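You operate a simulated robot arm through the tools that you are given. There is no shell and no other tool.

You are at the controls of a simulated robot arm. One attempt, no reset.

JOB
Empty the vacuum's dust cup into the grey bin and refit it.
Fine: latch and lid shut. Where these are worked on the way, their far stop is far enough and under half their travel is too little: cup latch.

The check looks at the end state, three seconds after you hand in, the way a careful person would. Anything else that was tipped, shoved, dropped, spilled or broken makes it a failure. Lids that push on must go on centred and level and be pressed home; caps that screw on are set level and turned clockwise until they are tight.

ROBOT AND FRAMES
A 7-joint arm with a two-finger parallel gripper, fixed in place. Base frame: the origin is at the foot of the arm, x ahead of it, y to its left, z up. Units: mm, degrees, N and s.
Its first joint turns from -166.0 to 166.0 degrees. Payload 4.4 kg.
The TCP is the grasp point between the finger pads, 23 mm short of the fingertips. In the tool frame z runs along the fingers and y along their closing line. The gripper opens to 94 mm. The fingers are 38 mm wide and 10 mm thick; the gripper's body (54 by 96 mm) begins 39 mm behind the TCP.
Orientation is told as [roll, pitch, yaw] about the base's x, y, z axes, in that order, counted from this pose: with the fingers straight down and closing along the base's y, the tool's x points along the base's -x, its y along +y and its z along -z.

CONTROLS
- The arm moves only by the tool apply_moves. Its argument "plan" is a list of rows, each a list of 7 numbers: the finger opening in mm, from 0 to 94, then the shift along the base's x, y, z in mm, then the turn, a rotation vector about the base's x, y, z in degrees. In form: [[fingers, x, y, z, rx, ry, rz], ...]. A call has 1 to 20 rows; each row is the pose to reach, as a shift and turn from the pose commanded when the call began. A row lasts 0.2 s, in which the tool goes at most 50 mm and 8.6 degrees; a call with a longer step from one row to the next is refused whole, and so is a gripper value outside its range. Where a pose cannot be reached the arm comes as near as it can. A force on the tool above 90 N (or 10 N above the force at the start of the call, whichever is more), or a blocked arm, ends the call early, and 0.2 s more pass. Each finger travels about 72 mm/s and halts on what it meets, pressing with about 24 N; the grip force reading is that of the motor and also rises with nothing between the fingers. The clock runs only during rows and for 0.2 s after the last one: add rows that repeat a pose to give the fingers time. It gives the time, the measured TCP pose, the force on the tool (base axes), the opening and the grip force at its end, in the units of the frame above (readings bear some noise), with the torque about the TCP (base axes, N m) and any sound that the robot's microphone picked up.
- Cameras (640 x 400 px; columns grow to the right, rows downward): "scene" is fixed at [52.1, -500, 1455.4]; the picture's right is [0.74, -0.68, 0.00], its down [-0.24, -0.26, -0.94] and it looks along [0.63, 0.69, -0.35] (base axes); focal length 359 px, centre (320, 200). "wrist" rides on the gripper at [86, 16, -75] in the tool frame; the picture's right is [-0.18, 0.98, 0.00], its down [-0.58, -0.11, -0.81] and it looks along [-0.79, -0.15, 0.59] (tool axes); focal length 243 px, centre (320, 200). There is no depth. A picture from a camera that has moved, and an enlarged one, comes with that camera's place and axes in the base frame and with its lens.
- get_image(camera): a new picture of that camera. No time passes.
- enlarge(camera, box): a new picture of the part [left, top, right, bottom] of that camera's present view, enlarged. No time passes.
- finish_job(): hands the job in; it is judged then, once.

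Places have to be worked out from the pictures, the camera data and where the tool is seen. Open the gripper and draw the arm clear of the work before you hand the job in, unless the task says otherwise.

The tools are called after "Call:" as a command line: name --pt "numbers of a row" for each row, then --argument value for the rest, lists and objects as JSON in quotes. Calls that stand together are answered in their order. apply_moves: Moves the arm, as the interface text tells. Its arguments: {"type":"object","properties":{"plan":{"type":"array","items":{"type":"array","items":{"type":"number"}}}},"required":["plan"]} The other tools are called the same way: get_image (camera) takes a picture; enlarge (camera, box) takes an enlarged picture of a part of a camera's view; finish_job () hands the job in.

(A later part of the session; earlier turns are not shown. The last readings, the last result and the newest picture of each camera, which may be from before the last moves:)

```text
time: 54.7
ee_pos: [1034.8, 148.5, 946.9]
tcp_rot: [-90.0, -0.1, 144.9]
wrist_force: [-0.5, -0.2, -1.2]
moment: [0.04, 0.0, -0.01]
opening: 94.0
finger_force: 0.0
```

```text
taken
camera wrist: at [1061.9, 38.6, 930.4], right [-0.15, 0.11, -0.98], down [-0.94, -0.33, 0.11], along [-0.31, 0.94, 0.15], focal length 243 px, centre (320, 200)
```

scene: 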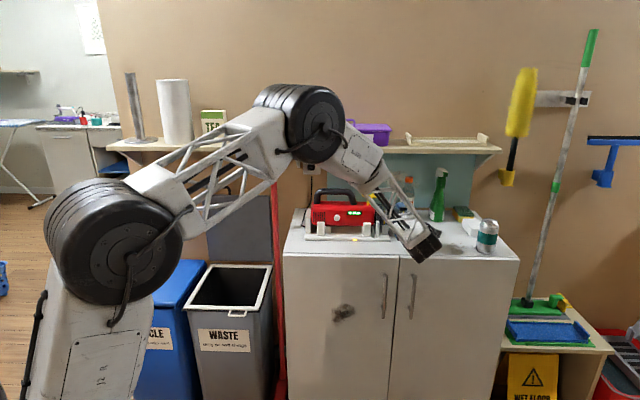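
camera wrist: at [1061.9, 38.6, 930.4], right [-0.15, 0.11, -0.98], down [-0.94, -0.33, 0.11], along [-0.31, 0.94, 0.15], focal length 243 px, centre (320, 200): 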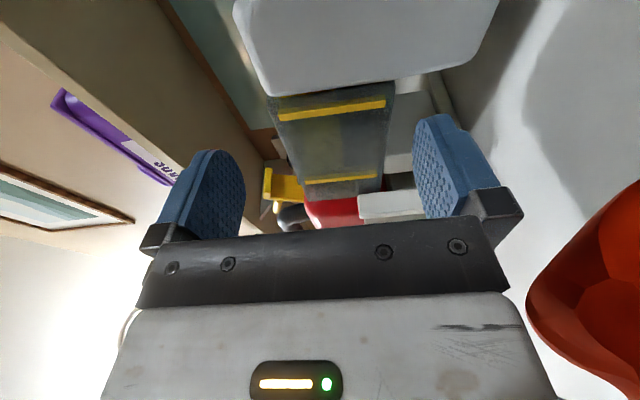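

The cylinder has fallen to the floor out of view. I'll carry on with the cup and deal with the cylinder afterwards if I can reach it. Now I'll advance so the cup is between the fingers.

Call:
apply_moves --pt "94 6.5 9.5 1 0 0 0" --pt "94 13 19 1 0 0 0" --pt "94 19.5 28.6 1 0 0 0" --pt "94 25.9 38.2 1 0 0 0"

Call:
get_image --camera "wrist"

Call:
enlarge --camera "scene" --box '[340, 170, 480, 270]'

```text
time: 55.7
ee_pos: [1059.0, 186.9, 949.3]
tcp_rot: [-90.1, -0.2, 145.0]
wrist_force: [-0.4, 0.2, 0.0]
moment: [-0.02, -0.01, 0.0]
opening: 94.2
finger_force: 0.1
```

```text
taken
camera wrist: at [1087.7, 76.7, 932.4], right [-0.15, 0.11, -0.98], down [-0.94, -0.33, 0.11], along [-0.31, 0.94, 0.15], focal length 243 px, centre (320, 200)
```

wrist: 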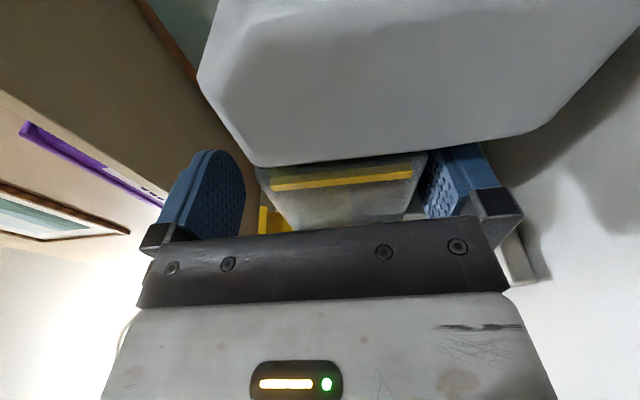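

```text
4.00 times, centred on (410, 220) of scene
camera zoom: at [52.1, -500.0, 1455.4], right [0.74, -0.68, 0.0], down [-0.24, -0.26, -0.94], along [0.63, 0.69, -0.35], focal length 1434 px, centre (-40, 120)
```

zoom: 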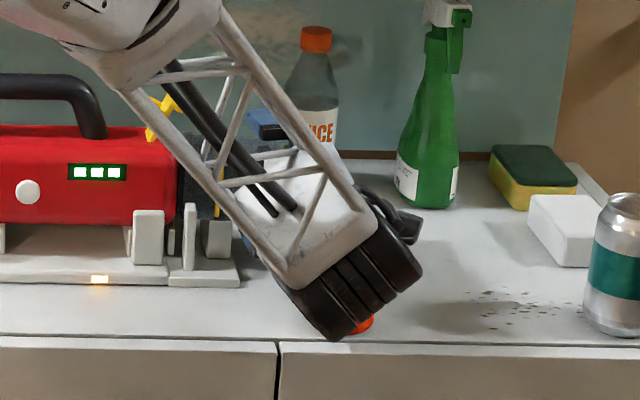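

Position looks right (U≈617, V≈881) with no contact. Closing the fingers on the cup.

Call:
apply_moves --pt "75 0 0 0 0 0 0" --pt "60 0 0 0 0 0 0" --pt "50 0 0 0 0 0 0" --pt "50 0 0 0 0 0 0" --pt "50 0 0 0 0 0 0"

Call:
get_image --camera "wrist"

```text
time: 56.9
ee_pos: [1059.9, 188.2, 948.3]
tcp_rot: [-90.0, -0.1, 145.0]
wrist_force: [-0.7, 0.2, -2.0]
moment: [-0.14, -0.11, -0.1]
opening: 60.1
finger_force: 23.5
```

```text
taken
camera wrist: at [1087.6, 76.7, 932.2], right [-0.15, 0.11, -0.98], down [-0.94, -0.33, 0.11], along [-0.31, 0.94, 0.15], focal length 243 px, centre (320, 200)
```

wrist: 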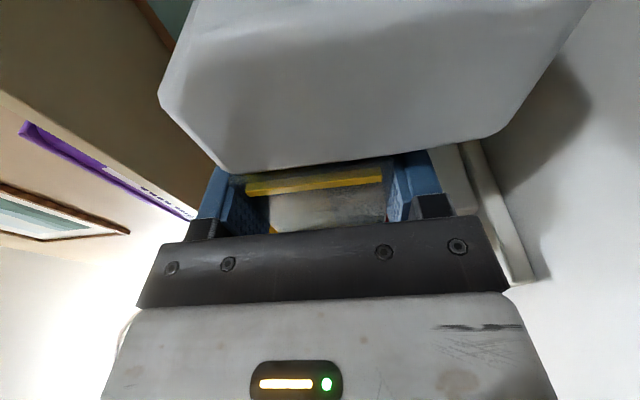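

Call:
enlarge --camera "scene" --box '[300, 170, 440, 270]'

Call:
enlarge --camera "wrist" --box '[200, 130, 560, 300]'

```text
4.00 times, centred on (370, 220) of scene
camera zoom: at [52.1, -500.0, 1455.4], right [0.74, -0.68, 0.0], down [-0.24, -0.26, -0.94], along [0.63, 0.69, -0.35], focal length 1434 px, centre (120, 120)
```

zoom: 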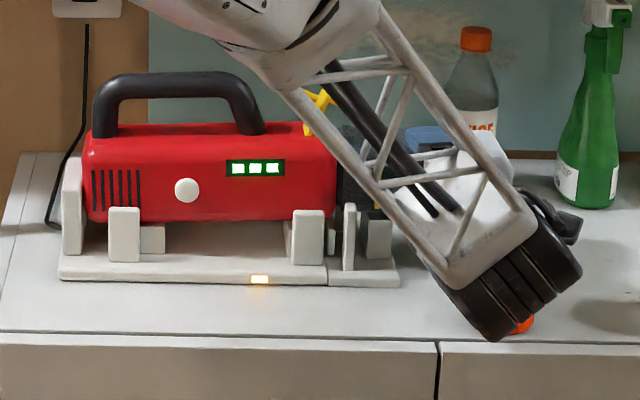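

```text
1.78 times, centred on (380, 215) of wrist
camera zoom: at [1087.6, 76.7, 932.2], right [-0.15, 0.11, -0.98], down [-0.94, -0.33, 0.11], along [-0.31, 0.94, 0.15], focal length 431 px, centre (213, 173)
```

zoom: 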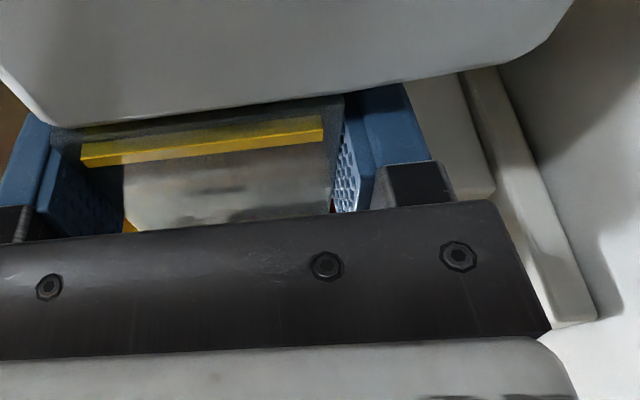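

The fingers centre together, so the cup was lifted about 10 mm as they closed. It is now gripped firmly (60 mm opening, 23.5 N) with almost no reaction force. I'll pull it straight out to the right in small steps, watching the forces.

Call:
apply_moves --pt "50 3.5 -3.5 0 0 0 0" --pt "50 7 -7 0 0 0 0" --pt "50 10.6 -10.6 0 0 0 0" --pt "50 14.1 -14.1 0 0 0 0"

Call:
get_image --camera "wrist"

Call:
enlarge --camera "scene" --box '[340, 170, 480, 270]'

```text
time: 57.9
ee_pos: [1073.3, 174.4, 947.9]
tcp_rot: [-90.0, 0.0, 145.0]
wrist_force: [-0.6, 0.6, -2.6]
moment: [-0.1, -0.06, -0.02]
opening: 59.6
finger_force: 24.1
```

```text
taken
camera wrist: at [1100.9, 63.2, 931.6], right [-0.15, 0.11, -0.98], down [-0.94, -0.33, 0.11], along [-0.31, 0.94, 0.15], focal length 243 px, centre (320, 200)
```

wrist: 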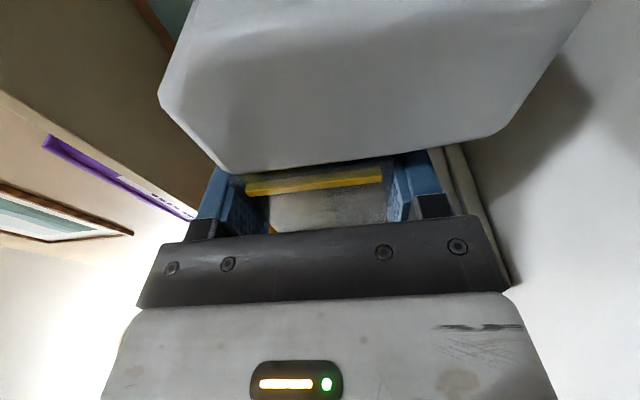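

```text
4.00 times, centred on (410, 220) of scene
camera zoom: at [52.1, -500.0, 1455.4], right [0.74, -0.68, 0.0], down [-0.24, -0.26, -0.94], along [0.63, 0.69, -0.35], focal length 1434 px, centre (-40, 120)
```

zoom: 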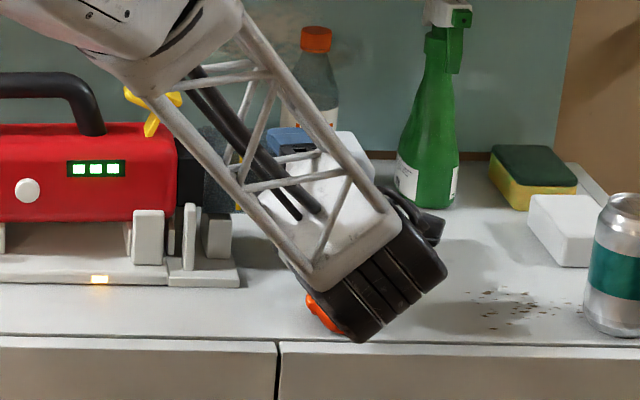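

The cup slides with the gripper (about 2.6 N of weight, no binding). I'll continue out another 60 mm.

Call:
apply_moves --pt "50 7 -7 0 0 0 0" --pt "50 14.1 -14.1 1 0 0 0" --pt "50 21.2 -21.2 2 0 0 0" --pt "50 28.3 -28.3 3 0 0 0" --pt "50 35.4 -35.4 4 0 0 0" --pt "50 42.4 -42.4 5 0 0 0"

Call:
get_image --camera "wrist"

Call:
enlarge --camera "scene" --box '[340, 170, 480, 270]'

```text
time: 59.3
ee_pos: [1114.8, 132.5, 953.4]
tcp_rot: [-90.1, 0.0, 145.1]
wrist_force: [0.3, -1.2, -3.0]
moment: [0.0, 0.04, 0.05]
opening: 59.7
finger_force: 24.0
```

```text
taken
camera wrist: at [1143.7, 20.8, 937.0], right [-0.15, 0.11, -0.98], down [-0.94, -0.33, 0.11], along [-0.31, 0.94, 0.15], focal length 243 px, centre (320, 200)
```

wrist: 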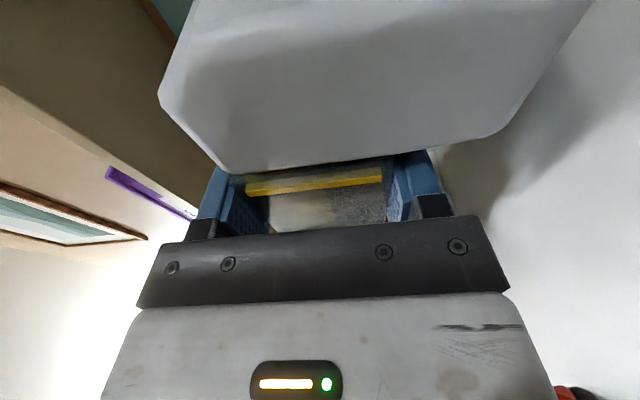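

```text
4.00 times, centred on (410, 220) of scene
camera zoom: at [52.1, -500.0, 1455.4], right [0.74, -0.68, 0.0], down [-0.24, -0.26, -0.94], along [0.63, 0.69, -0.35], focal length 1434 px, centre (-40, 120)
```

zoom: 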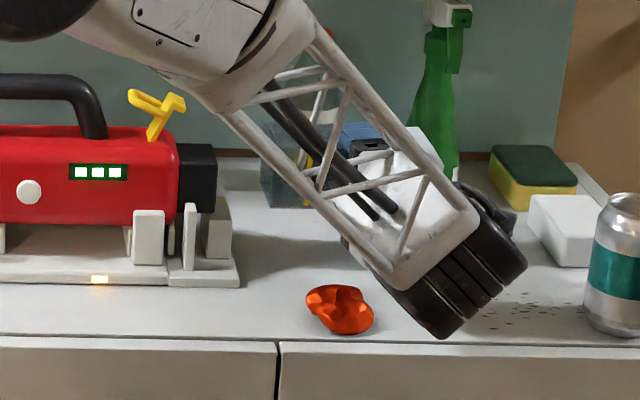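

The cup is off. It slips over a black rectangular spigot on the vacuum, and the orange object is untouched. I'll zoom in on the spigot and cup before lifting away.

Call:
enlarge --camera "scene" --box '[365, 185, 435, 245]'

```text
6.67 times, centred on (400, 215) of scene
camera zoom: at [52.1, -500.0, 1455.4], right [0.74, -0.68, 0.0], down [-0.24, -0.26, -0.94], along [0.63, 0.69, -0.35], focal length 2391 px, centre (-213, 100)
```

zoom: 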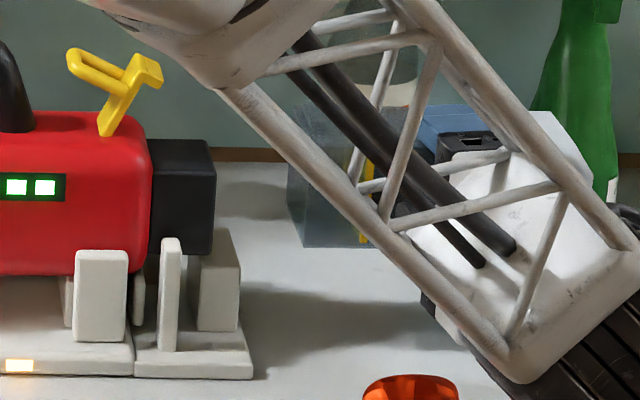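

The cup is free. Holding it level, I'll lift it and back it gently away from the cabinet before carrying it to the bin.

Call:
apply_moves --pt "50 0 0 10 0 0 0" --pt "50 0 0 25 0 0 0" --pt "50 -8 -8 40 0 0 0" --pt "50 -22 -22 52 0 0 0" --pt "50 -40 -40 62 0 0 0" --pt "50 -60 -60 72 0 0 0" --pt "50 -80 -80 80 0 0 0" --pt "50 -94 -94 86 0 0 0" --pt "50 -100 -100 88 0 0 0"

Call:
get_image --camera "scene"

Call:
get_image --camera "wrist"

```text
time: 61.3
ee_pos: [1015.8, 32.1, 1042.5]
tcp_rot: [-89.9, -0.1, 145.1]
wrist_force: [0.6, -0.4, -1.8]
moment: [0.02, 0.04, -0.01]
opening: 60.1
finger_force: 23.9
```

```text
taken
```

scene: 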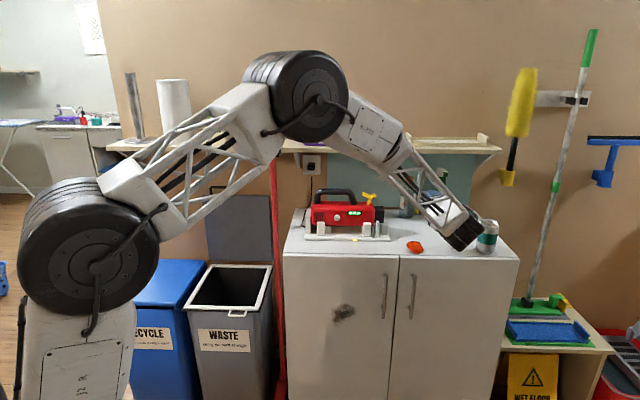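

```text
taken
camera wrist: at [1043.4, -80.3, 1025.6], right [-0.15, 0.11, -0.98], down [-0.94, -0.33, 0.11], along [-0.31, 0.94, 0.15], focal length 243 px, centre (320, 200)
```

wrist: 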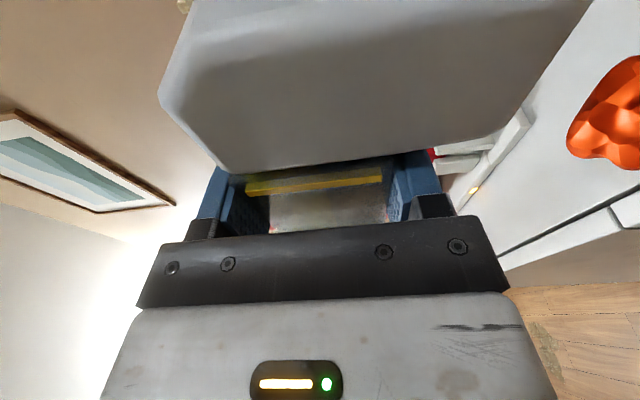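

The cup is level and secure. I'll carry it left along the front at a steady pace toward the bin, keeping the orientation, in two parts.

Call:
apply_moves --pt "50 -14 14 0 0 0 0" --pt "50 -40 40 -2 0 0 0" --pt "50 -67 67 -5 0 0 0" --pt "50 -94 95 -9 0 0 0" --pt "50 -121 122 -14 0 0 0" --pt "50 -148 149 -19 0 0 0" --pt "50 -175 177 -24 0 0 0" --pt "50 -202 204 -29 0 0 0" --pt "50 -229 231 -34 0 0 0" --pt "50 -250 253 -38 0 0 0"

Call:
get_image --camera "scene"

```text
time: 63.5
ee_pos: [762.6, 286.2, 1002.9]
tcp_rot: [-90.1, -0.1, 145.0]
wrist_force: [-0.3, 0.3, -1.5]
moment: [-0.02, 0.06, -0.02]
opening: 59.9
finger_force: 24.1
```

```text
taken
```

scene: 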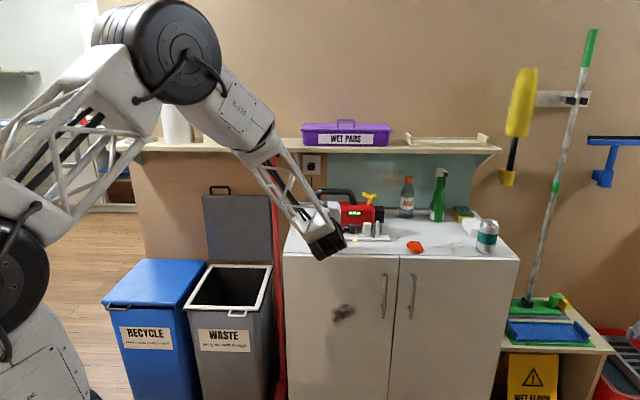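

Call:
apply_moves --pt "50 -12 13 -2 0 0 0" --pt "50 -37 39 -6 0 0 0" --pt "50 -64 67 -11 0 0 0" --pt "50 -91 95 -16 0 0 0" --pt "50 -118 124 -21 0 0 0" --pt "50 -145 152 -26 0 0 0" --pt "50 -172 180 -31 0 0 0" --pt "50 -199 208 -36 0 0 0" --pt "50 -225 236 -40 0 0 0" --pt "50 -246 258 -43 0 0 0"

Call:
get_image --camera "scene"

Call:
get_image --camera "wrist"

```text
time: 65.7
ee_pos: [519.7, 542.4, 963.2]
tcp_rot: [-90.0, 0.1, 145.0]
wrist_force: [0.9, -0.2, -1.2]
moment: [0.02, 0.05, -0.01]
opening: 59.9
finger_force: 23.7
```

```text
taken
```

scene: 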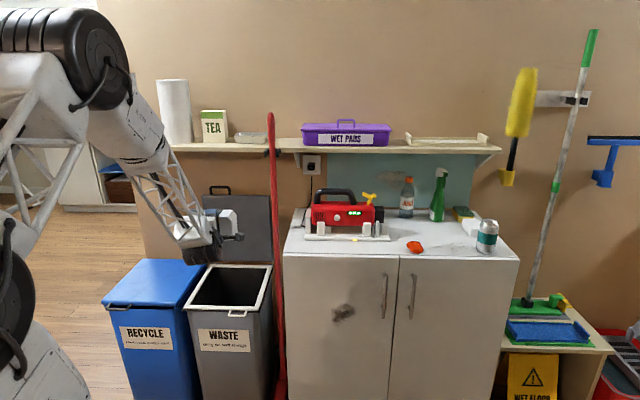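

```text
taken
camera wrist: at [548.1, 430.9, 946.5], right [-0.15, 0.11, -0.98], down [-0.94, -0.33, 0.11], along [-0.31, 0.94, 0.15], focal length 243 px, centre (320, 200)
```

wrist: 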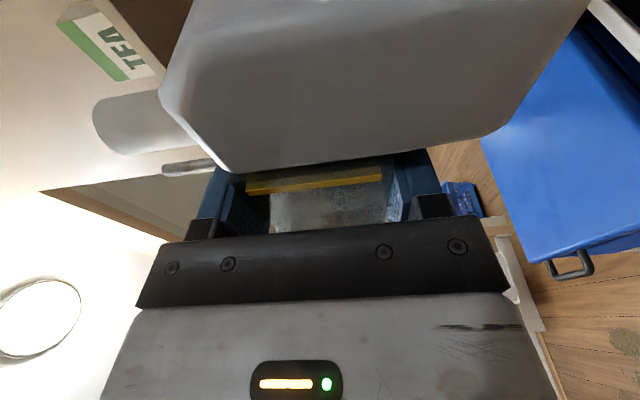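

The cup is level in front of the bin. I'll move it in over the opening and down to just above the rim (TCP z≈690).

Call:
apply_moves --pt "50 18 18 -15 0 0 0" --pt "50 42 42 -40 0 0 0" --pt "50 67 67 -70 0 0 0" --pt "50 90 90 -102 0 0 0" --pt "50 104 104 -138 0 0 0" --pt "50 109 109 -176 0 0 0" --pt "50 109 109 -214 0 0 0" --pt "50 109 109 -248 0 0 0" --pt "50 109 109 -268 0 0 0" --pt "50 109 109 -273 0 0 0"

Call:
get_image --camera "scene"

Call:
get_image --camera "wrist"

```text
time: 67.9
ee_pos: [627.0, 651.6, 685.9]
tcp_rot: [-90.1, -0.1, 145.0]
wrist_force: [-0.4, -0.7, -0.7]
moment: [0.03, 0.07, 0.0]
opening: 59.7
finger_force: 23.7
```

```text
taken
```

scene: 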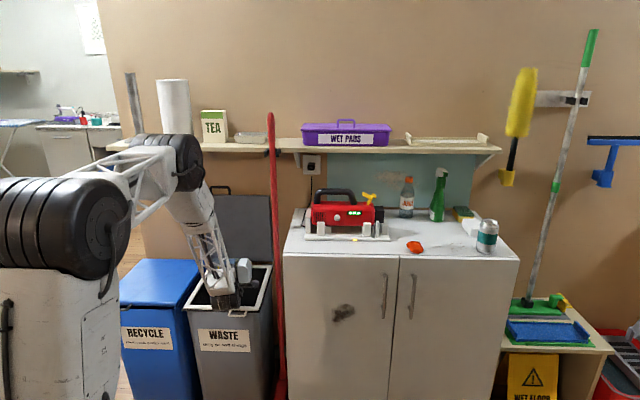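

```text
taken
camera wrist: at [655.3, 540.7, 669.4], right [-0.15, 0.11, -0.98], down [-0.94, -0.33, 0.11], along [-0.31, 0.94, 0.15], focal length 243 px, centre (320, 200)
```

wrist: 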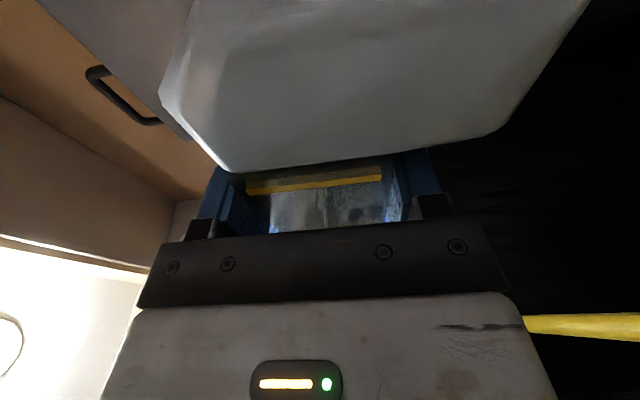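

Call:
enlarge --camera "scene" --box '[160, 220, 300, 330]'

```text
3.64 times, centred on (230, 275) of scene
camera zoom: at [52.1, -500.0, 1455.4], right [0.74, -0.68, 0.0], down [-0.24, -0.26, -0.94], along [0.63, 0.69, -0.35], focal length 1304 px, centre (647, -73)
```

zoom: 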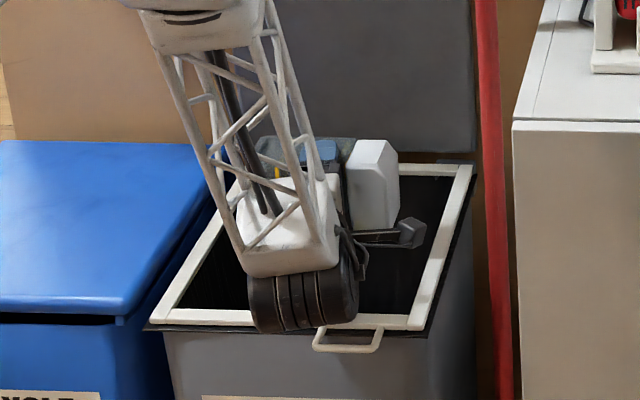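

The cup is well inside the bin's opening. I'll roll it about the tool axis so its open end turns straight down, lowering slightly as it turns.

Call:
apply_moves --pt "50 0 0 0 -3.44 -4.92 0" --pt "50 0 0 0 -6.88 -9.83 0" --pt "50 0 0 0 -10.3 -14.7 0" --pt "50 0 0 -1 -13.8 -19.7 0" --pt "50 0 0 -2 -17.2 -24.6 0" --pt "50 0 0 -4 -20.6 -29.5 0" --pt "50 0 0 -6 -24.1 -34.4 0" --pt "50 0 0 -8 -27.5 -39.3 0" --pt "50 0 0 -10 -31 -44.2 0" --pt "50 0 0 -11 -34.4 -49.2 0" --pt "50 0 0 -12 -37.9 -54.1 0" --pt "50 0 0 -13 -41.3 -59 0" --pt "50 0 0 -14 -44.7 -63.9 0" --pt "50 0 0 -15 -48.2 -68.8 0" --pt "50 0 0 -15 -51.6 -73.7 0"

Call:
get_image --camera "wrist"

Call:
enlarge --camera "scene" --box '[160, 220, 300, 330]'

```text
time: 71.1
ee_pos: [628.3, 650.6, 671.5]
tcp_rot: [-89.8, 86.9, 145.2]
wrist_force: [-0.1, 0.5, -1.0]
moment: [-0.02, 0.01, 0.03]
opening: 59.9
finger_force: 23.5
out of reach, approached as far as the arm can: row 15
```

```text
taken
camera wrist: at [602.2, 578.6, 757.1], right [0.8, -0.56, -0.24], down [-0.58, -0.58, -0.57], along [0.18, 0.59, -0.78], focal length 243 px, centre (320, 200)
```

wrist: 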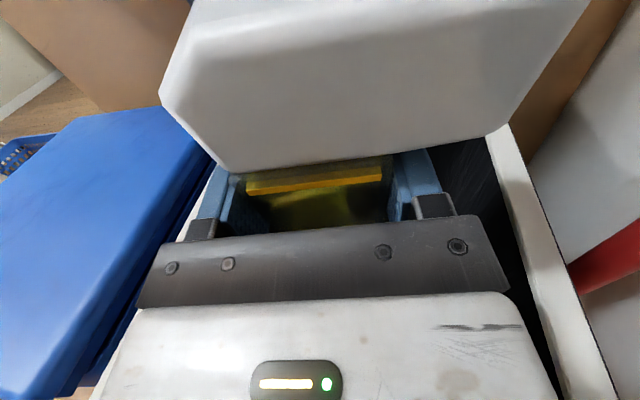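

```text
3.64 times, centred on (230, 275) of scene
camera zoom: at [52.1, -500.0, 1455.4], right [0.74, -0.68, 0.0], down [-0.24, -0.26, -0.94], along [0.63, 0.69, -0.35], focal length 1304 px, centre (647, -73)
```

zoom: 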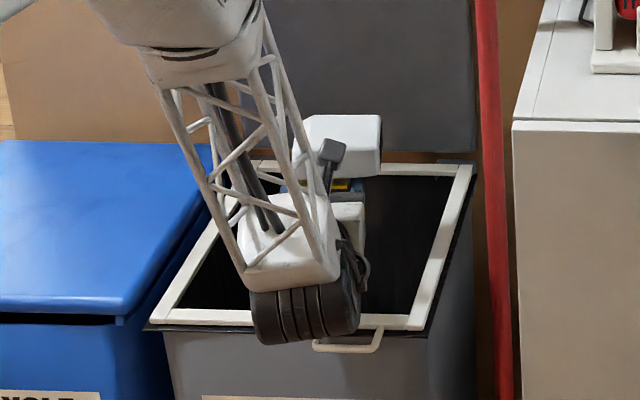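

The cup is vertical with its open end down and looks clear inside. I'll shake it gently a few times over the bin to make sure everything drops out.

Call:
apply_moves --pt "50 0 0 20 0 0 0" --pt "50 0 0 0 0 0 0" --pt "50 0 0 20 0 0 0" --pt "50 0 0 0 0 0 0" --pt "50 0 0 20 0 0 0" --pt "50 0 0 0 0 0 0" --pt "50 10 -10 5 0 0 0" --pt "50 -10 10 5 0 0 0" --pt "50 10 -10 5 0 0 0" --pt "50 0 0 5 0 0 0" --pt "50 0 0 5 0 0 0" --pt "50 0 0 5 0 0 0"

Call:
enlarge --camera "wrist" --box '[160, 130, 520, 300]'

Call:
enlarge --camera "scene" --box '[160, 220, 300, 330]'

```text
time: 73.7
ee_pos: [626.6, 652.3, 676.3]
tcp_rot: [-89.5, 86.9, 145.6]
wrist_force: [0.0, 0.1, -2.3]
moment: [-0.03, 0.0, -0.03]
opening: 59.9
finger_force: 23.9
```

```text
1.78 times, centred on (340, 215) of wrist
camera zoom: at [601.2, 578.8, 762.4], right [0.8, -0.56, -0.24], down [-0.58, -0.58, -0.57], along [0.18, 0.59, -0.78], focal length 431 px, centre (284, 173)
```

zoom: 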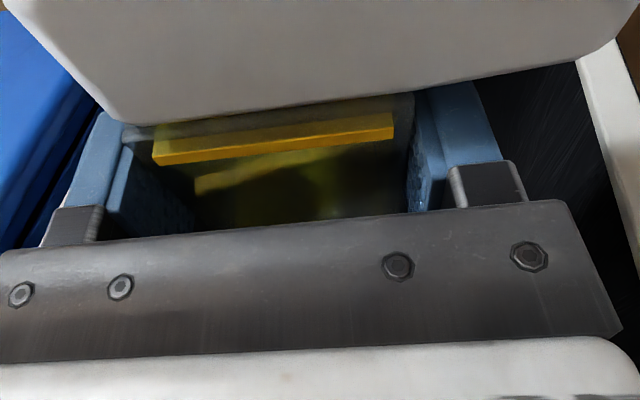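

```text
3.64 times, centred on (230, 275) of scene
camera zoom: at [52.1, -500.0, 1455.4], right [0.74, -0.68, 0.0], down [-0.24, -0.26, -0.94], along [0.63, 0.69, -0.35], focal length 1304 px, centre (647, -73)
```

zoom: 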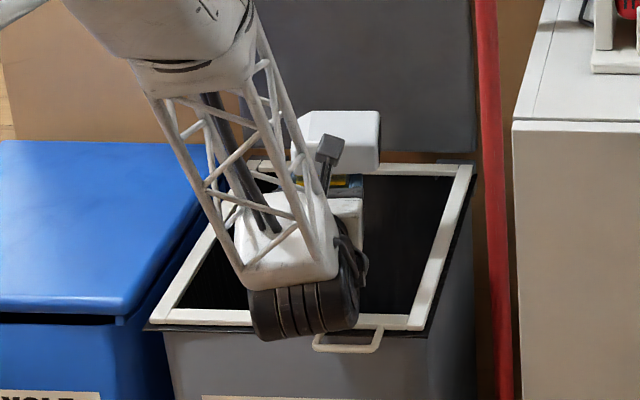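

The cup looks empty. I'll roll it back level and lift it out of the bin the way it came.

Call:
apply_moves --pt "50 0 0 2 4.15 5.93 0" --pt "50 0 0 4 8.3 11.87 0" --pt "50 0 0 6 12.45 17.8 0" --pt "50 0 0 8 16.6 23.7 0" --pt "50 0 0 10 20.75 29.7 0" --pt "50 0 0 12 24.9 35.6 0" --pt "50 0 0 14 29.05 41.5 0" --pt "50 0 0 15 33.2 47.5 0" --pt "50 0 0 15 37.35 53.4 0" --pt "50 0 0 15 41.5 59.3 0" --pt "50 0 0 15 45.65 65.3 0" --pt "50 0 0 15 49.8 71.2 0"

Call:
get_image --camera "wrist"

```text
time: 76.3
ee_pos: [629.2, 651.2, 692.3]
tcp_rot: [-89.9, 0.0, 145.2]
wrist_force: [-0.9, -0.5, -1.8]
moment: [-0.01, 0.05, -0.01]
opening: 60.2
finger_force: 24.0
```

```text
taken
camera wrist: at [657.0, 540.4, 676.1], right [-0.15, 0.11, -0.98], down [-0.94, -0.33, 0.11], along [-0.31, 0.94, 0.15], focal length 243 px, centre (320, 200)
```

wrist: 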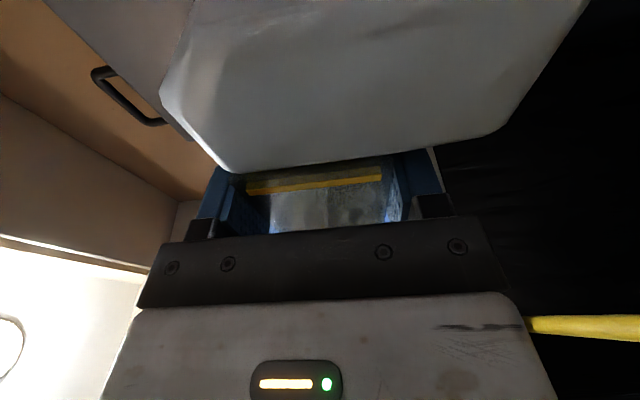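

Level again with the grip unchanged. Lifting out of the bin and backing away.

Call:
apply_moves --pt "50 0 0 12 0 0 0" --pt "50 0 0 45 0 0 0" --pt "50 0 0 85 0 0 0" --pt "50 0 0 125 0 0 0" --pt "50 -10 -10 165 0 0 0" --pt "50 -30 -30 200 0 0 0" --pt "50 -55 -55 230 0 0 0" --pt "50 -82 -82 255 0 0 0" --pt "50 -109 -109 273 0 0 0"

Call:
apply_moves --pt "50 15 -16 3 0 0 0" --pt "50 42 -44 7 0 0 0" --pt "50 70 -73 11 0 0 0" --pt "50 98 -103 16 0 0 0" --pt "50 126 -132 20 0 0 0" --pt "50 154 -162 25 0 0 0" --pt "50 182 -191 29 0 0 0" --pt "50 210 -221 34 0 0 0" --pt "50 238 -250 38 0 0 0"

Call:
get_image --camera "scene"

```text
time: 78.3
ee_pos: [519.4, 543.3, 965.5]
tcp_rot: [-90.0, 0.0, 145.2]
wrist_force: [0.1, 0.1, -1.5]
moment: [0.06, 0.04, 0.0]
opening: 59.8
finger_force: 23.9
```

```text
time: 80.3
ee_pos: [758.3, 290.7, 1003.6]
tcp_rot: [-90.0, 0.0, 145.0]
wrist_force: [-0.5, -0.2, -1.6]
moment: [0.02, 0.04, 0.01]
opening: 59.7
finger_force: 24.3
```

```text
taken
```

scene: 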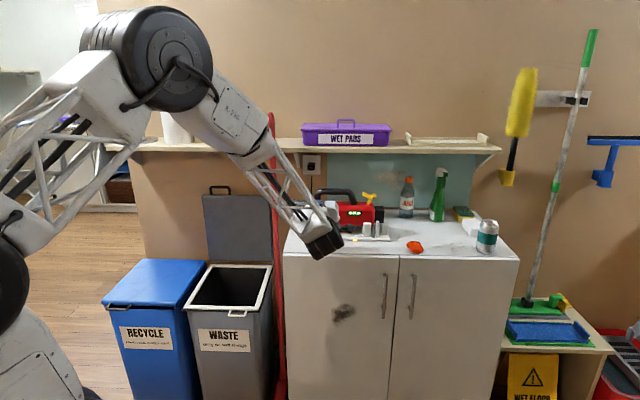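

Call:
apply_moves --pt "50 14 -14 3 0 0 0" --pt "50 40 -40 8 0 0 0" --pt "50 67 -67 12 0 0 0" --pt "50 95 -95 17 0 0 0" --pt "50 123 -123 21 0 0 0" --pt "50 151 -151 25 0 0 0" --pt "50 179 -179 29 0 0 0" --pt "50 207 -207 33 0 0 0" --pt "50 235 -236 36 0 0 0" --pt "50 257.5 -258.6 38.5 0 0 0"

Call:
get_image --camera "wrist"

Call:
enlarge --camera "scene" --box '[290, 170, 430, 270]'

```text
time: 82.5
ee_pos: [1014.3, 33.0, 1042.5]
tcp_rot: [-90.0, 0.0, 145.2]
wrist_force: [-0.3, -0.2, -0.8]
moment: [0.01, 0.04, 0.02]
opening: 59.7
finger_force: 24.5
```

```text
taken
camera wrist: at [1043.1, -77.3, 1026.0], right [-0.15, 0.11, -0.98], down [-0.94, -0.33, 0.11], along [-0.31, 0.94, 0.15], focal length 243 px, centre (320, 200)
```

wrist: 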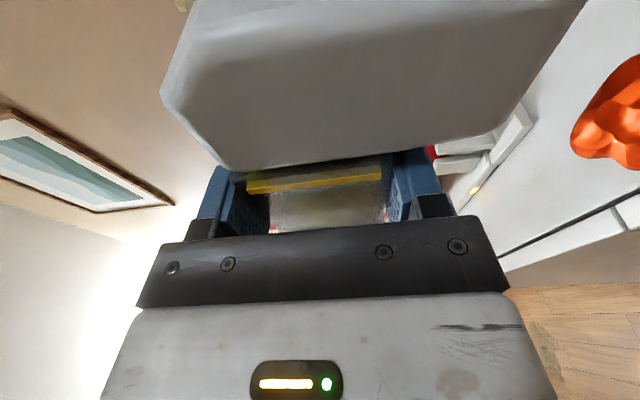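

```text
4.00 times, centred on (360, 220) of scene
camera zoom: at [52.1, -500.0, 1455.4], right [0.74, -0.68, 0.0], down [-0.24, -0.26, -0.94], along [0.63, 0.69, -0.35], focal length 1434 px, centre (160, 120)
```

zoom: 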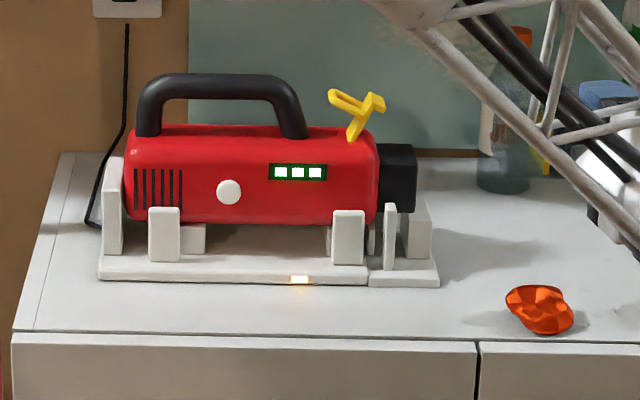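

The grip is unchanged and the vacuum's spigot stands ready, with the latch still open. I'll bring the cup back to the pulled-out position in line with the spigot.

Call:
apply_moves --pt "50 8 8 -2 0 0 0" --pt "50 25 25 -10 0 0 0" --pt "50 45 45 -20 0 0 0" --pt "50 65 65 -32 0 0 0" --pt "50 83 83 -45 0 0 0" --pt "50 95 94 -60 0 0 0" --pt "50 100.5 99.5 -75 0 0 0" --pt "50 100.5 99.5 -90 0 0 0" --pt "50 100.5 99.5 -95.5 0 0 0"

Call:
get_image --camera "wrist"

Call:
enlarge --camera "scene" --box '[365, 185, 435, 245]'

```text
time: 84.5
ee_pos: [1116.5, 134.5, 946.4]
tcp_rot: [-89.9, 0.0, 145.1]
wrist_force: [-0.6, -0.4, -1.6]
moment: [0.0, 0.05, 0.0]
opening: 59.7
finger_force: 23.9
```

```text
taken
camera wrist: at [1144.2, 23.3, 929.6], right [-0.15, 0.11, -0.98], down [-0.94, -0.33, 0.11], along [-0.31, 0.94, 0.15], focal length 243 px, centre (320, 200)
```

wrist: 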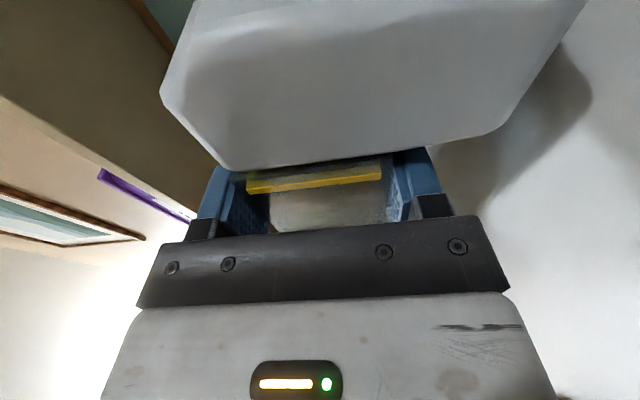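

```text
6.67 times, centred on (400, 215) of scene
camera zoom: at [52.1, -500.0, 1455.4], right [0.74, -0.68, 0.0], down [-0.24, -0.26, -0.94], along [0.63, 0.69, -0.35], focal length 2391 px, centre (-213, 100)
```

zoom: 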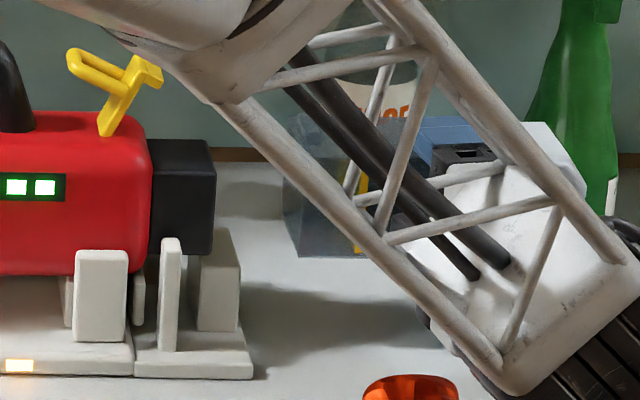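

The cup is lined up with the spigot; my V reading is about 2 mm farther than at extraction, so I'll correct that. I'll slide toward the spigot, first most of the free gap, then slowly on.

Call:
apply_moves --pt "50 -7 5 0 0 0 0" --pt "50 -14 12 0 0 0 0" --pt "50 -21 19 0 0 0 0" --pt "50 -25.8 23.7 0 0 0 0" --pt "50 -25.8 23.7 0 0 0 0"

Call:
enlarge --camera "scene" --box '[365, 185, 435, 245]'

Call:
get_image --camera "wrist"

```text
time: 85.7
ee_pos: [1088.9, 158.4, 944.7]
tcp_rot: [-90.0, 0.1, 145.1]
wrist_force: [-0.3, 0.3, -1.6]
moment: [0.04, 0.06, 0.01]
opening: 60.0
finger_force: 24.2
```

```text
6.67 times, centred on (400, 215) of scene
camera zoom: at [52.1, -500.0, 1455.4], right [0.74, -0.68, 0.0], down [-0.24, -0.26, -0.94], along [0.63, 0.69, -0.35], focal length 2391 px, centre (-213, 100)
```

zoom: 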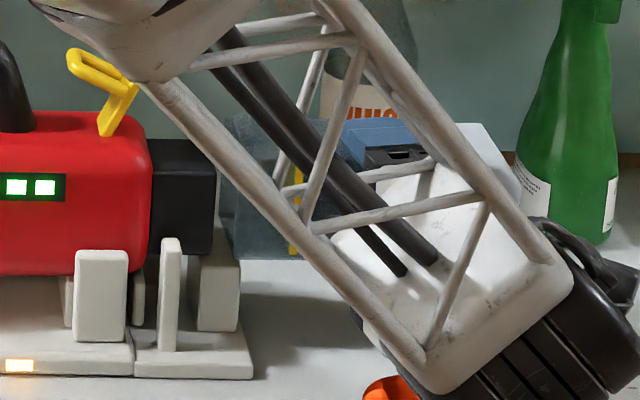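

```text
taken
camera wrist: at [1117.4, 46.3, 929.2], right [-0.15, 0.11, -0.98], down [-0.94, -0.33, 0.11], along [-0.31, 0.94, 0.15], focal length 243 px, centre (320, 200)
```

wrist: 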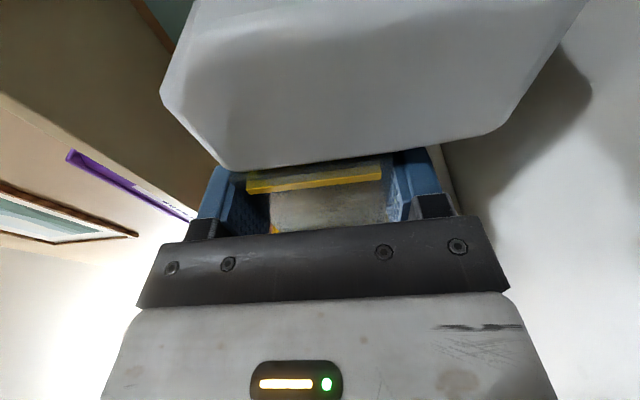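

Call:
apply_moves --pt "50 -2.8 2.8 0 0 0 0" --pt "50 -5.6 5.6 0 0 0 0" --pt "50 -8.5 8.5 0 0 0 0" --pt "50 -11.3 11.3 0 0 0 0"

Call:
enlarge --camera "scene" --box '[365, 185, 435, 245]'

Call:
get_image --camera "wrist"

```text
time: 86.7
ee_pos: [1078.4, 168.1, 947.5]
tcp_rot: [-90.1, 0.2, 145.0]
wrist_force: [6.9, -8.5, -0.5]
moment: [-0.2, -0.18, 0.14]
opening: 58.9
finger_force: 21.3
```

```text
6.67 times, centred on (400, 215) of scene
camera zoom: at [52.1, -500.0, 1455.4], right [0.74, -0.68, 0.0], down [-0.24, -0.26, -0.94], along [0.63, 0.69, -0.35], focal length 2391 px, centre (-213, 100)
```

zoom: 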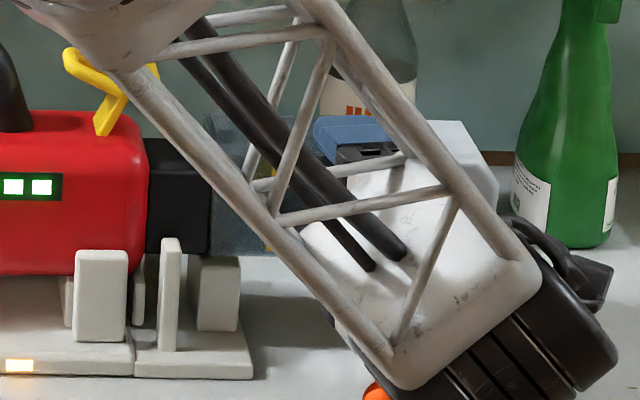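

```text
taken
camera wrist: at [1106.7, 56.5, 930.9], right [-0.15, 0.11, -0.98], down [-0.94, -0.33, 0.11], along [-0.31, 0.94, 0.15], focal length 243 px, centre (320, 200)
```

wrist: 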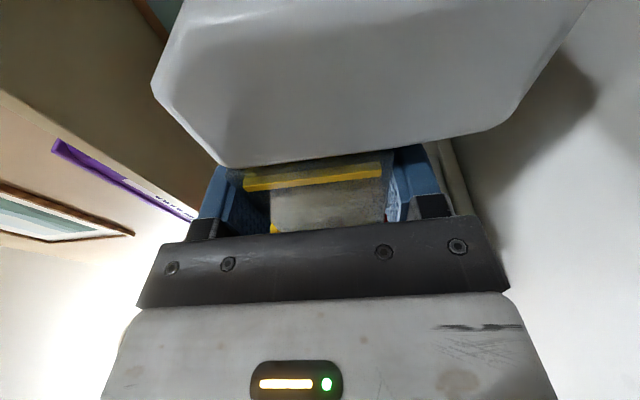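

Contact at the spigot mouth (about 11 N), so the cup is still too high. The vacuum's nose dropped once the cup came off, and the cup must go on lower. I'll back off a little before correcting the height.

Call:
apply_moves --pt "50 3.5 -3.5 0 0 0 0" --pt "50 7 -7 0 0 0 0" --pt "50 10.6 -10.6 0 0 0 0" --pt "50 10.6 -10.6 0 0 0 0"

Call:
get_image --camera "wrist"

Call:
enlarge --camera "scene" --box '[300, 170, 440, 270]'

Call:
enlarge --camera "scene" --box '[365, 185, 435, 245]'

```text
time: 87.7
ee_pos: [1089.5, 157.5, 945.1]
tcp_rot: [-89.9, 0.0, 145.1]
wrist_force: [-0.3, -1.1, -1.9]
moment: [0.0, 0.04, -0.01]
opening: 59.8
finger_force: 24.2
```

```text
taken
camera wrist: at [1116.9, 47.0, 930.0], right [-0.15, 0.11, -0.98], down [-0.94, -0.33, 0.11], along [-0.31, 0.94, 0.15], focal length 243 px, centre (320, 200)
```

wrist: 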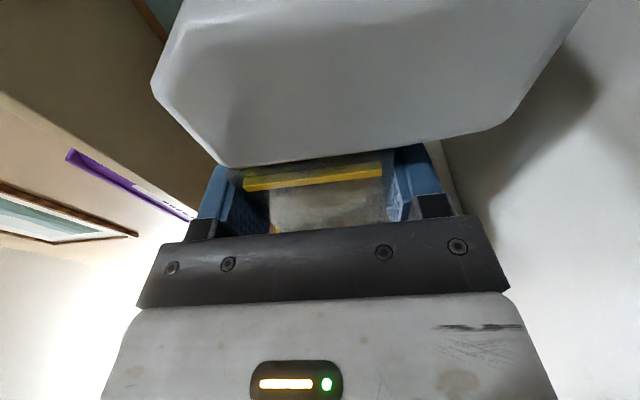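

```text
4.00 times, centred on (370, 220) of scene
camera zoom: at [52.1, -500.0, 1455.4], right [0.74, -0.68, 0.0], down [-0.24, -0.26, -0.94], along [0.63, 0.69, -0.35], focal length 1434 px, centre (120, 120)
```

zoom: 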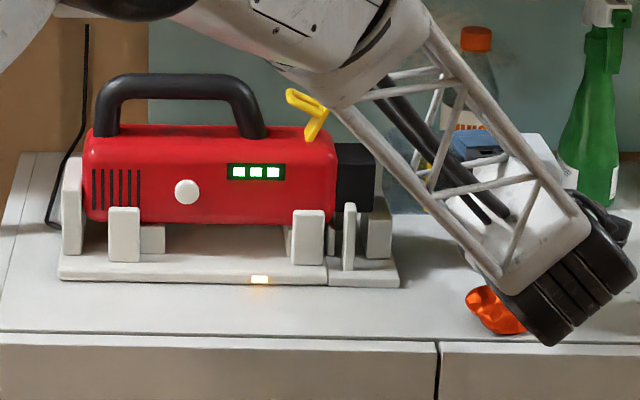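

```text
6.67 times, centred on (400, 215) of scene
camera zoom: at [52.1, -500.0, 1455.4], right [0.74, -0.68, 0.0], down [-0.24, -0.26, -0.94], along [0.63, 0.69, -0.35], focal length 2391 px, centre (-213, 100)
```

zoom: 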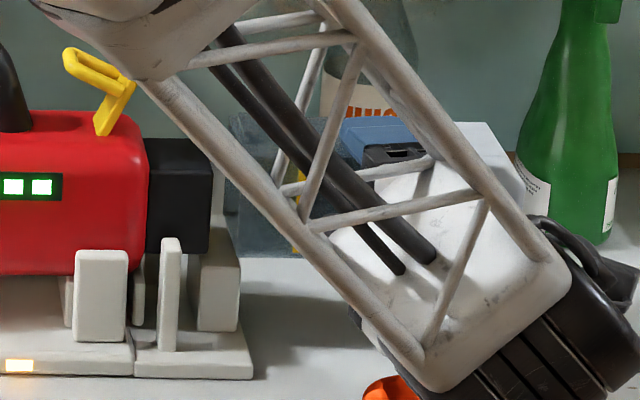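

Call:
enlarge --camera "scene" --box '[380, 195, 420, 230]'

```text
11.43 times, centred on (400, 212) of scene
camera zoom: at [52.1, -500.0, 1455.4], right [0.74, -0.68, 0.0], down [-0.24, -0.26, -0.94], along [0.63, 0.69, -0.35], focal length 4098 px, centre (-594, 57)
```

zoom: 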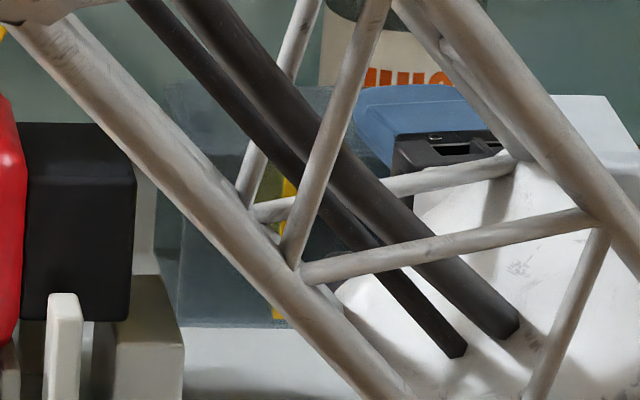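

The cup has slipped about 5 mm outward in the grip but is still square. From the zoom, its mouth needs to be about 5.5 mm lower to clear the spigot all round. The gripper's underside is close to the orange object, so I'll pitch the tool 2° down to keep its back raised while lowering.

Call:
apply_moves --pt "50 0 0 0 -1.64 1.15 0" --pt "50 0 0 -3 -1.64 1.15 0" --pt "50 0 0 -5.5 -1.64 1.15 0" --pt "50 0 0 -5.5 -1.64 1.15 0"

Call:
enlarge --camera "scene" --box '[380, 195, 420, 230]'

Call:
enlarge --camera "scene" --box '[340, 180, 480, 270]'

```text
time: 88.7
ee_pos: [1089.6, 157.9, 942.8]
tcp_rot: [-88.0, 0.1, 145.1]
wrist_force: [-1.0, -1.5, 6.7]
moment: [0.68, 0.22, 0.1]
opening: 60.0
finger_force: 23.5
```

```text
11.43 times, centred on (400, 212) of scene
camera zoom: at [52.1, -500.0, 1455.4], right [0.74, -0.68, 0.0], down [-0.24, -0.26, -0.94], along [0.63, 0.69, -0.35], focal length 4098 px, centre (-594, 57)
```

zoom: 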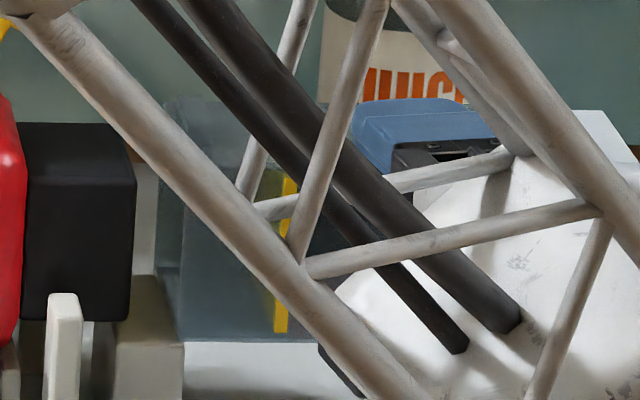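

```text
4.44 times, centred on (410, 225) of scene
camera zoom: at [52.1, -500.0, 1455.4], right [0.74, -0.68, 0.0], down [-0.24, -0.26, -0.94], along [0.63, 0.69, -0.35], focal length 1594 px, centre (-80, 89)
```

zoom: 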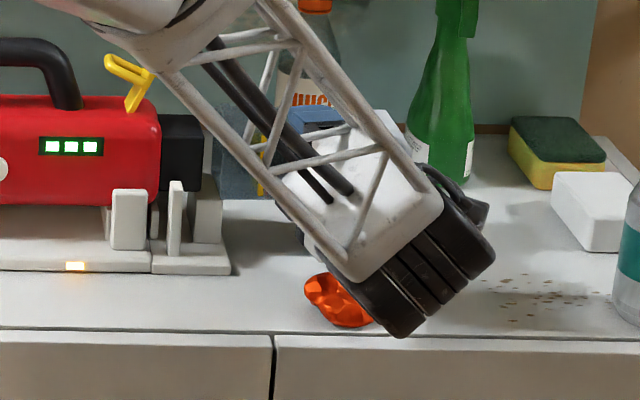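

The gripper's underside is touching the orange object (about 8 N upward), so this hand angle won't work for refitting. I'll lift off at once and check that the object hasn't moved.

Call:
apply_moves --pt "50 0 0 6 0 0 0" --pt "50 0 0 16 1.64 -1.15 0" --pt "50 3 -3 40 1.64 -1.15 0" --pt "50 3 -3 70 1.64 -1.15 0"

Call:
enlarge --camera "scene" --box '[340, 180, 480, 270]'

```text
time: 89.7
ee_pos: [1093.2, 153.5, 1009.1]
tcp_rot: [-90.0, -0.1, 145.1]
wrist_force: [-0.4, -0.7, -2.8]
moment: [0.05, 0.02, 0.0]
opening: 59.7
finger_force: 23.6
```

```text
4.44 times, centred on (410, 225) of scene
camera zoom: at [52.1, -500.0, 1455.4], right [0.74, -0.68, 0.0], down [-0.24, -0.26, -0.94], along [0.63, 0.69, -0.35], focal length 1594 px, centre (-80, 89)
```

zoom: 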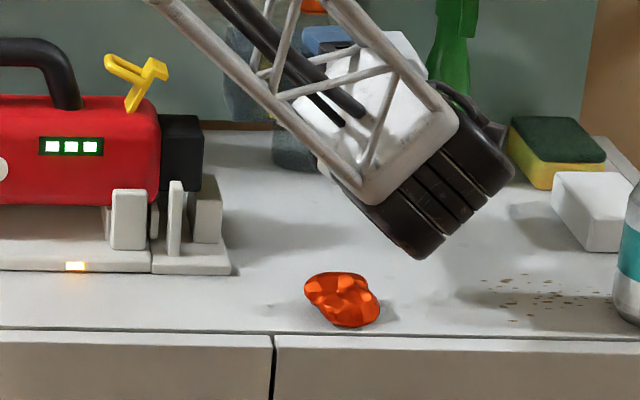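

The orange object is unmoved. The fix is to re-grip the cup with the hand angled from the left. I'll stand the cup upright on its cap (mouth up) on free space at the cabinet's front, to the right of the orange object, then take it again at a new angle. First I'll move there and turn it mouth-up at a safe height.

Call:
apply_moves --pt "50 1.5 -28 8 0 0 0" --pt "50 3 -57 16 0 0 0" --pt "50 4.5 -86 24 0 0 0" --pt "50 6 -114 30 0 0 0" --pt "50 7.1 -142.2 34 0 0 0" --pt "50 7.1 -142.2 34 5.3 5.3 0" --pt "50 7.1 -142.2 34 10.6 10.6 0" --pt "50 7.1 -142.2 34 15.9 15.9 0" --pt "50 7.1 -142.2 34 21.2 21.2 0" --pt "50 7.1 -142.2 34 26.5 26.5 0" --pt "50 7.1 -142.2 34 31.8 31.8 0" --pt "50 7.1 -142.2 34 37.1 37.1 0" --pt "50 7.1 -142.2 34 42.4 42.4 0" --pt "50 7.1 -142.2 34 47.7 47.7 0" --pt "50 7.1 -142.2 34 53 53 0" --pt "50 7.1 -142.2 34 58.3 58.3 0" --pt "50 7.1 -142.2 34 63.6 63.6 0"

Call:
get_image --camera "wrist"

Call:
enlarge --camera "scene" --box '[360, 150, 520, 270]'

```text
time: 93.3
ee_pos: [1099.4, 12.7, 1043.5]
tcp_rot: [179.8, -80.0, -134.9]
wrist_force: [-0.4, -0.2, -2.0]
moment: [0.02, 0.01, 0.0]
opening: 59.6
finger_force: 24.3
```

```text
taken
camera wrist: at [1046.3, -17.1, 946.0], right [-0.72, 0.67, 0.18], down [-0.56, -0.71, 0.43], along [0.42, 0.21, 0.88], focal length 243 px, centre (320, 200)
```

wrist: 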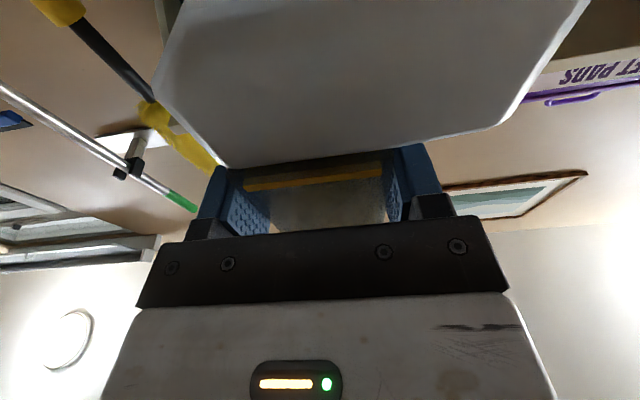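

```text
3.33 times, centred on (440, 210) of scene
camera zoom: at [52.1, -500.0, 1455.4], right [0.74, -0.68, 0.0], down [-0.24, -0.26, -0.94], along [0.63, 0.69, -0.35], focal length 1195 px, centre (-80, 167)
```

zoom: 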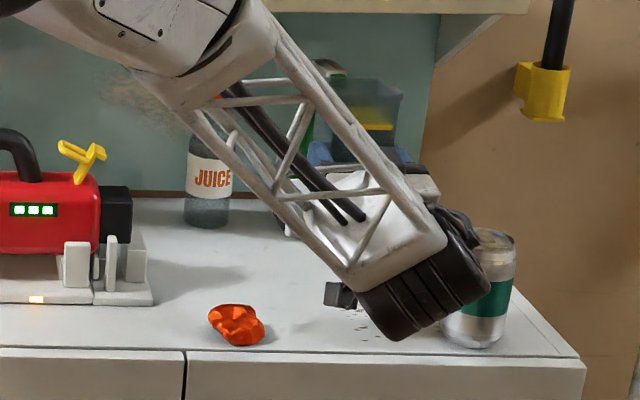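

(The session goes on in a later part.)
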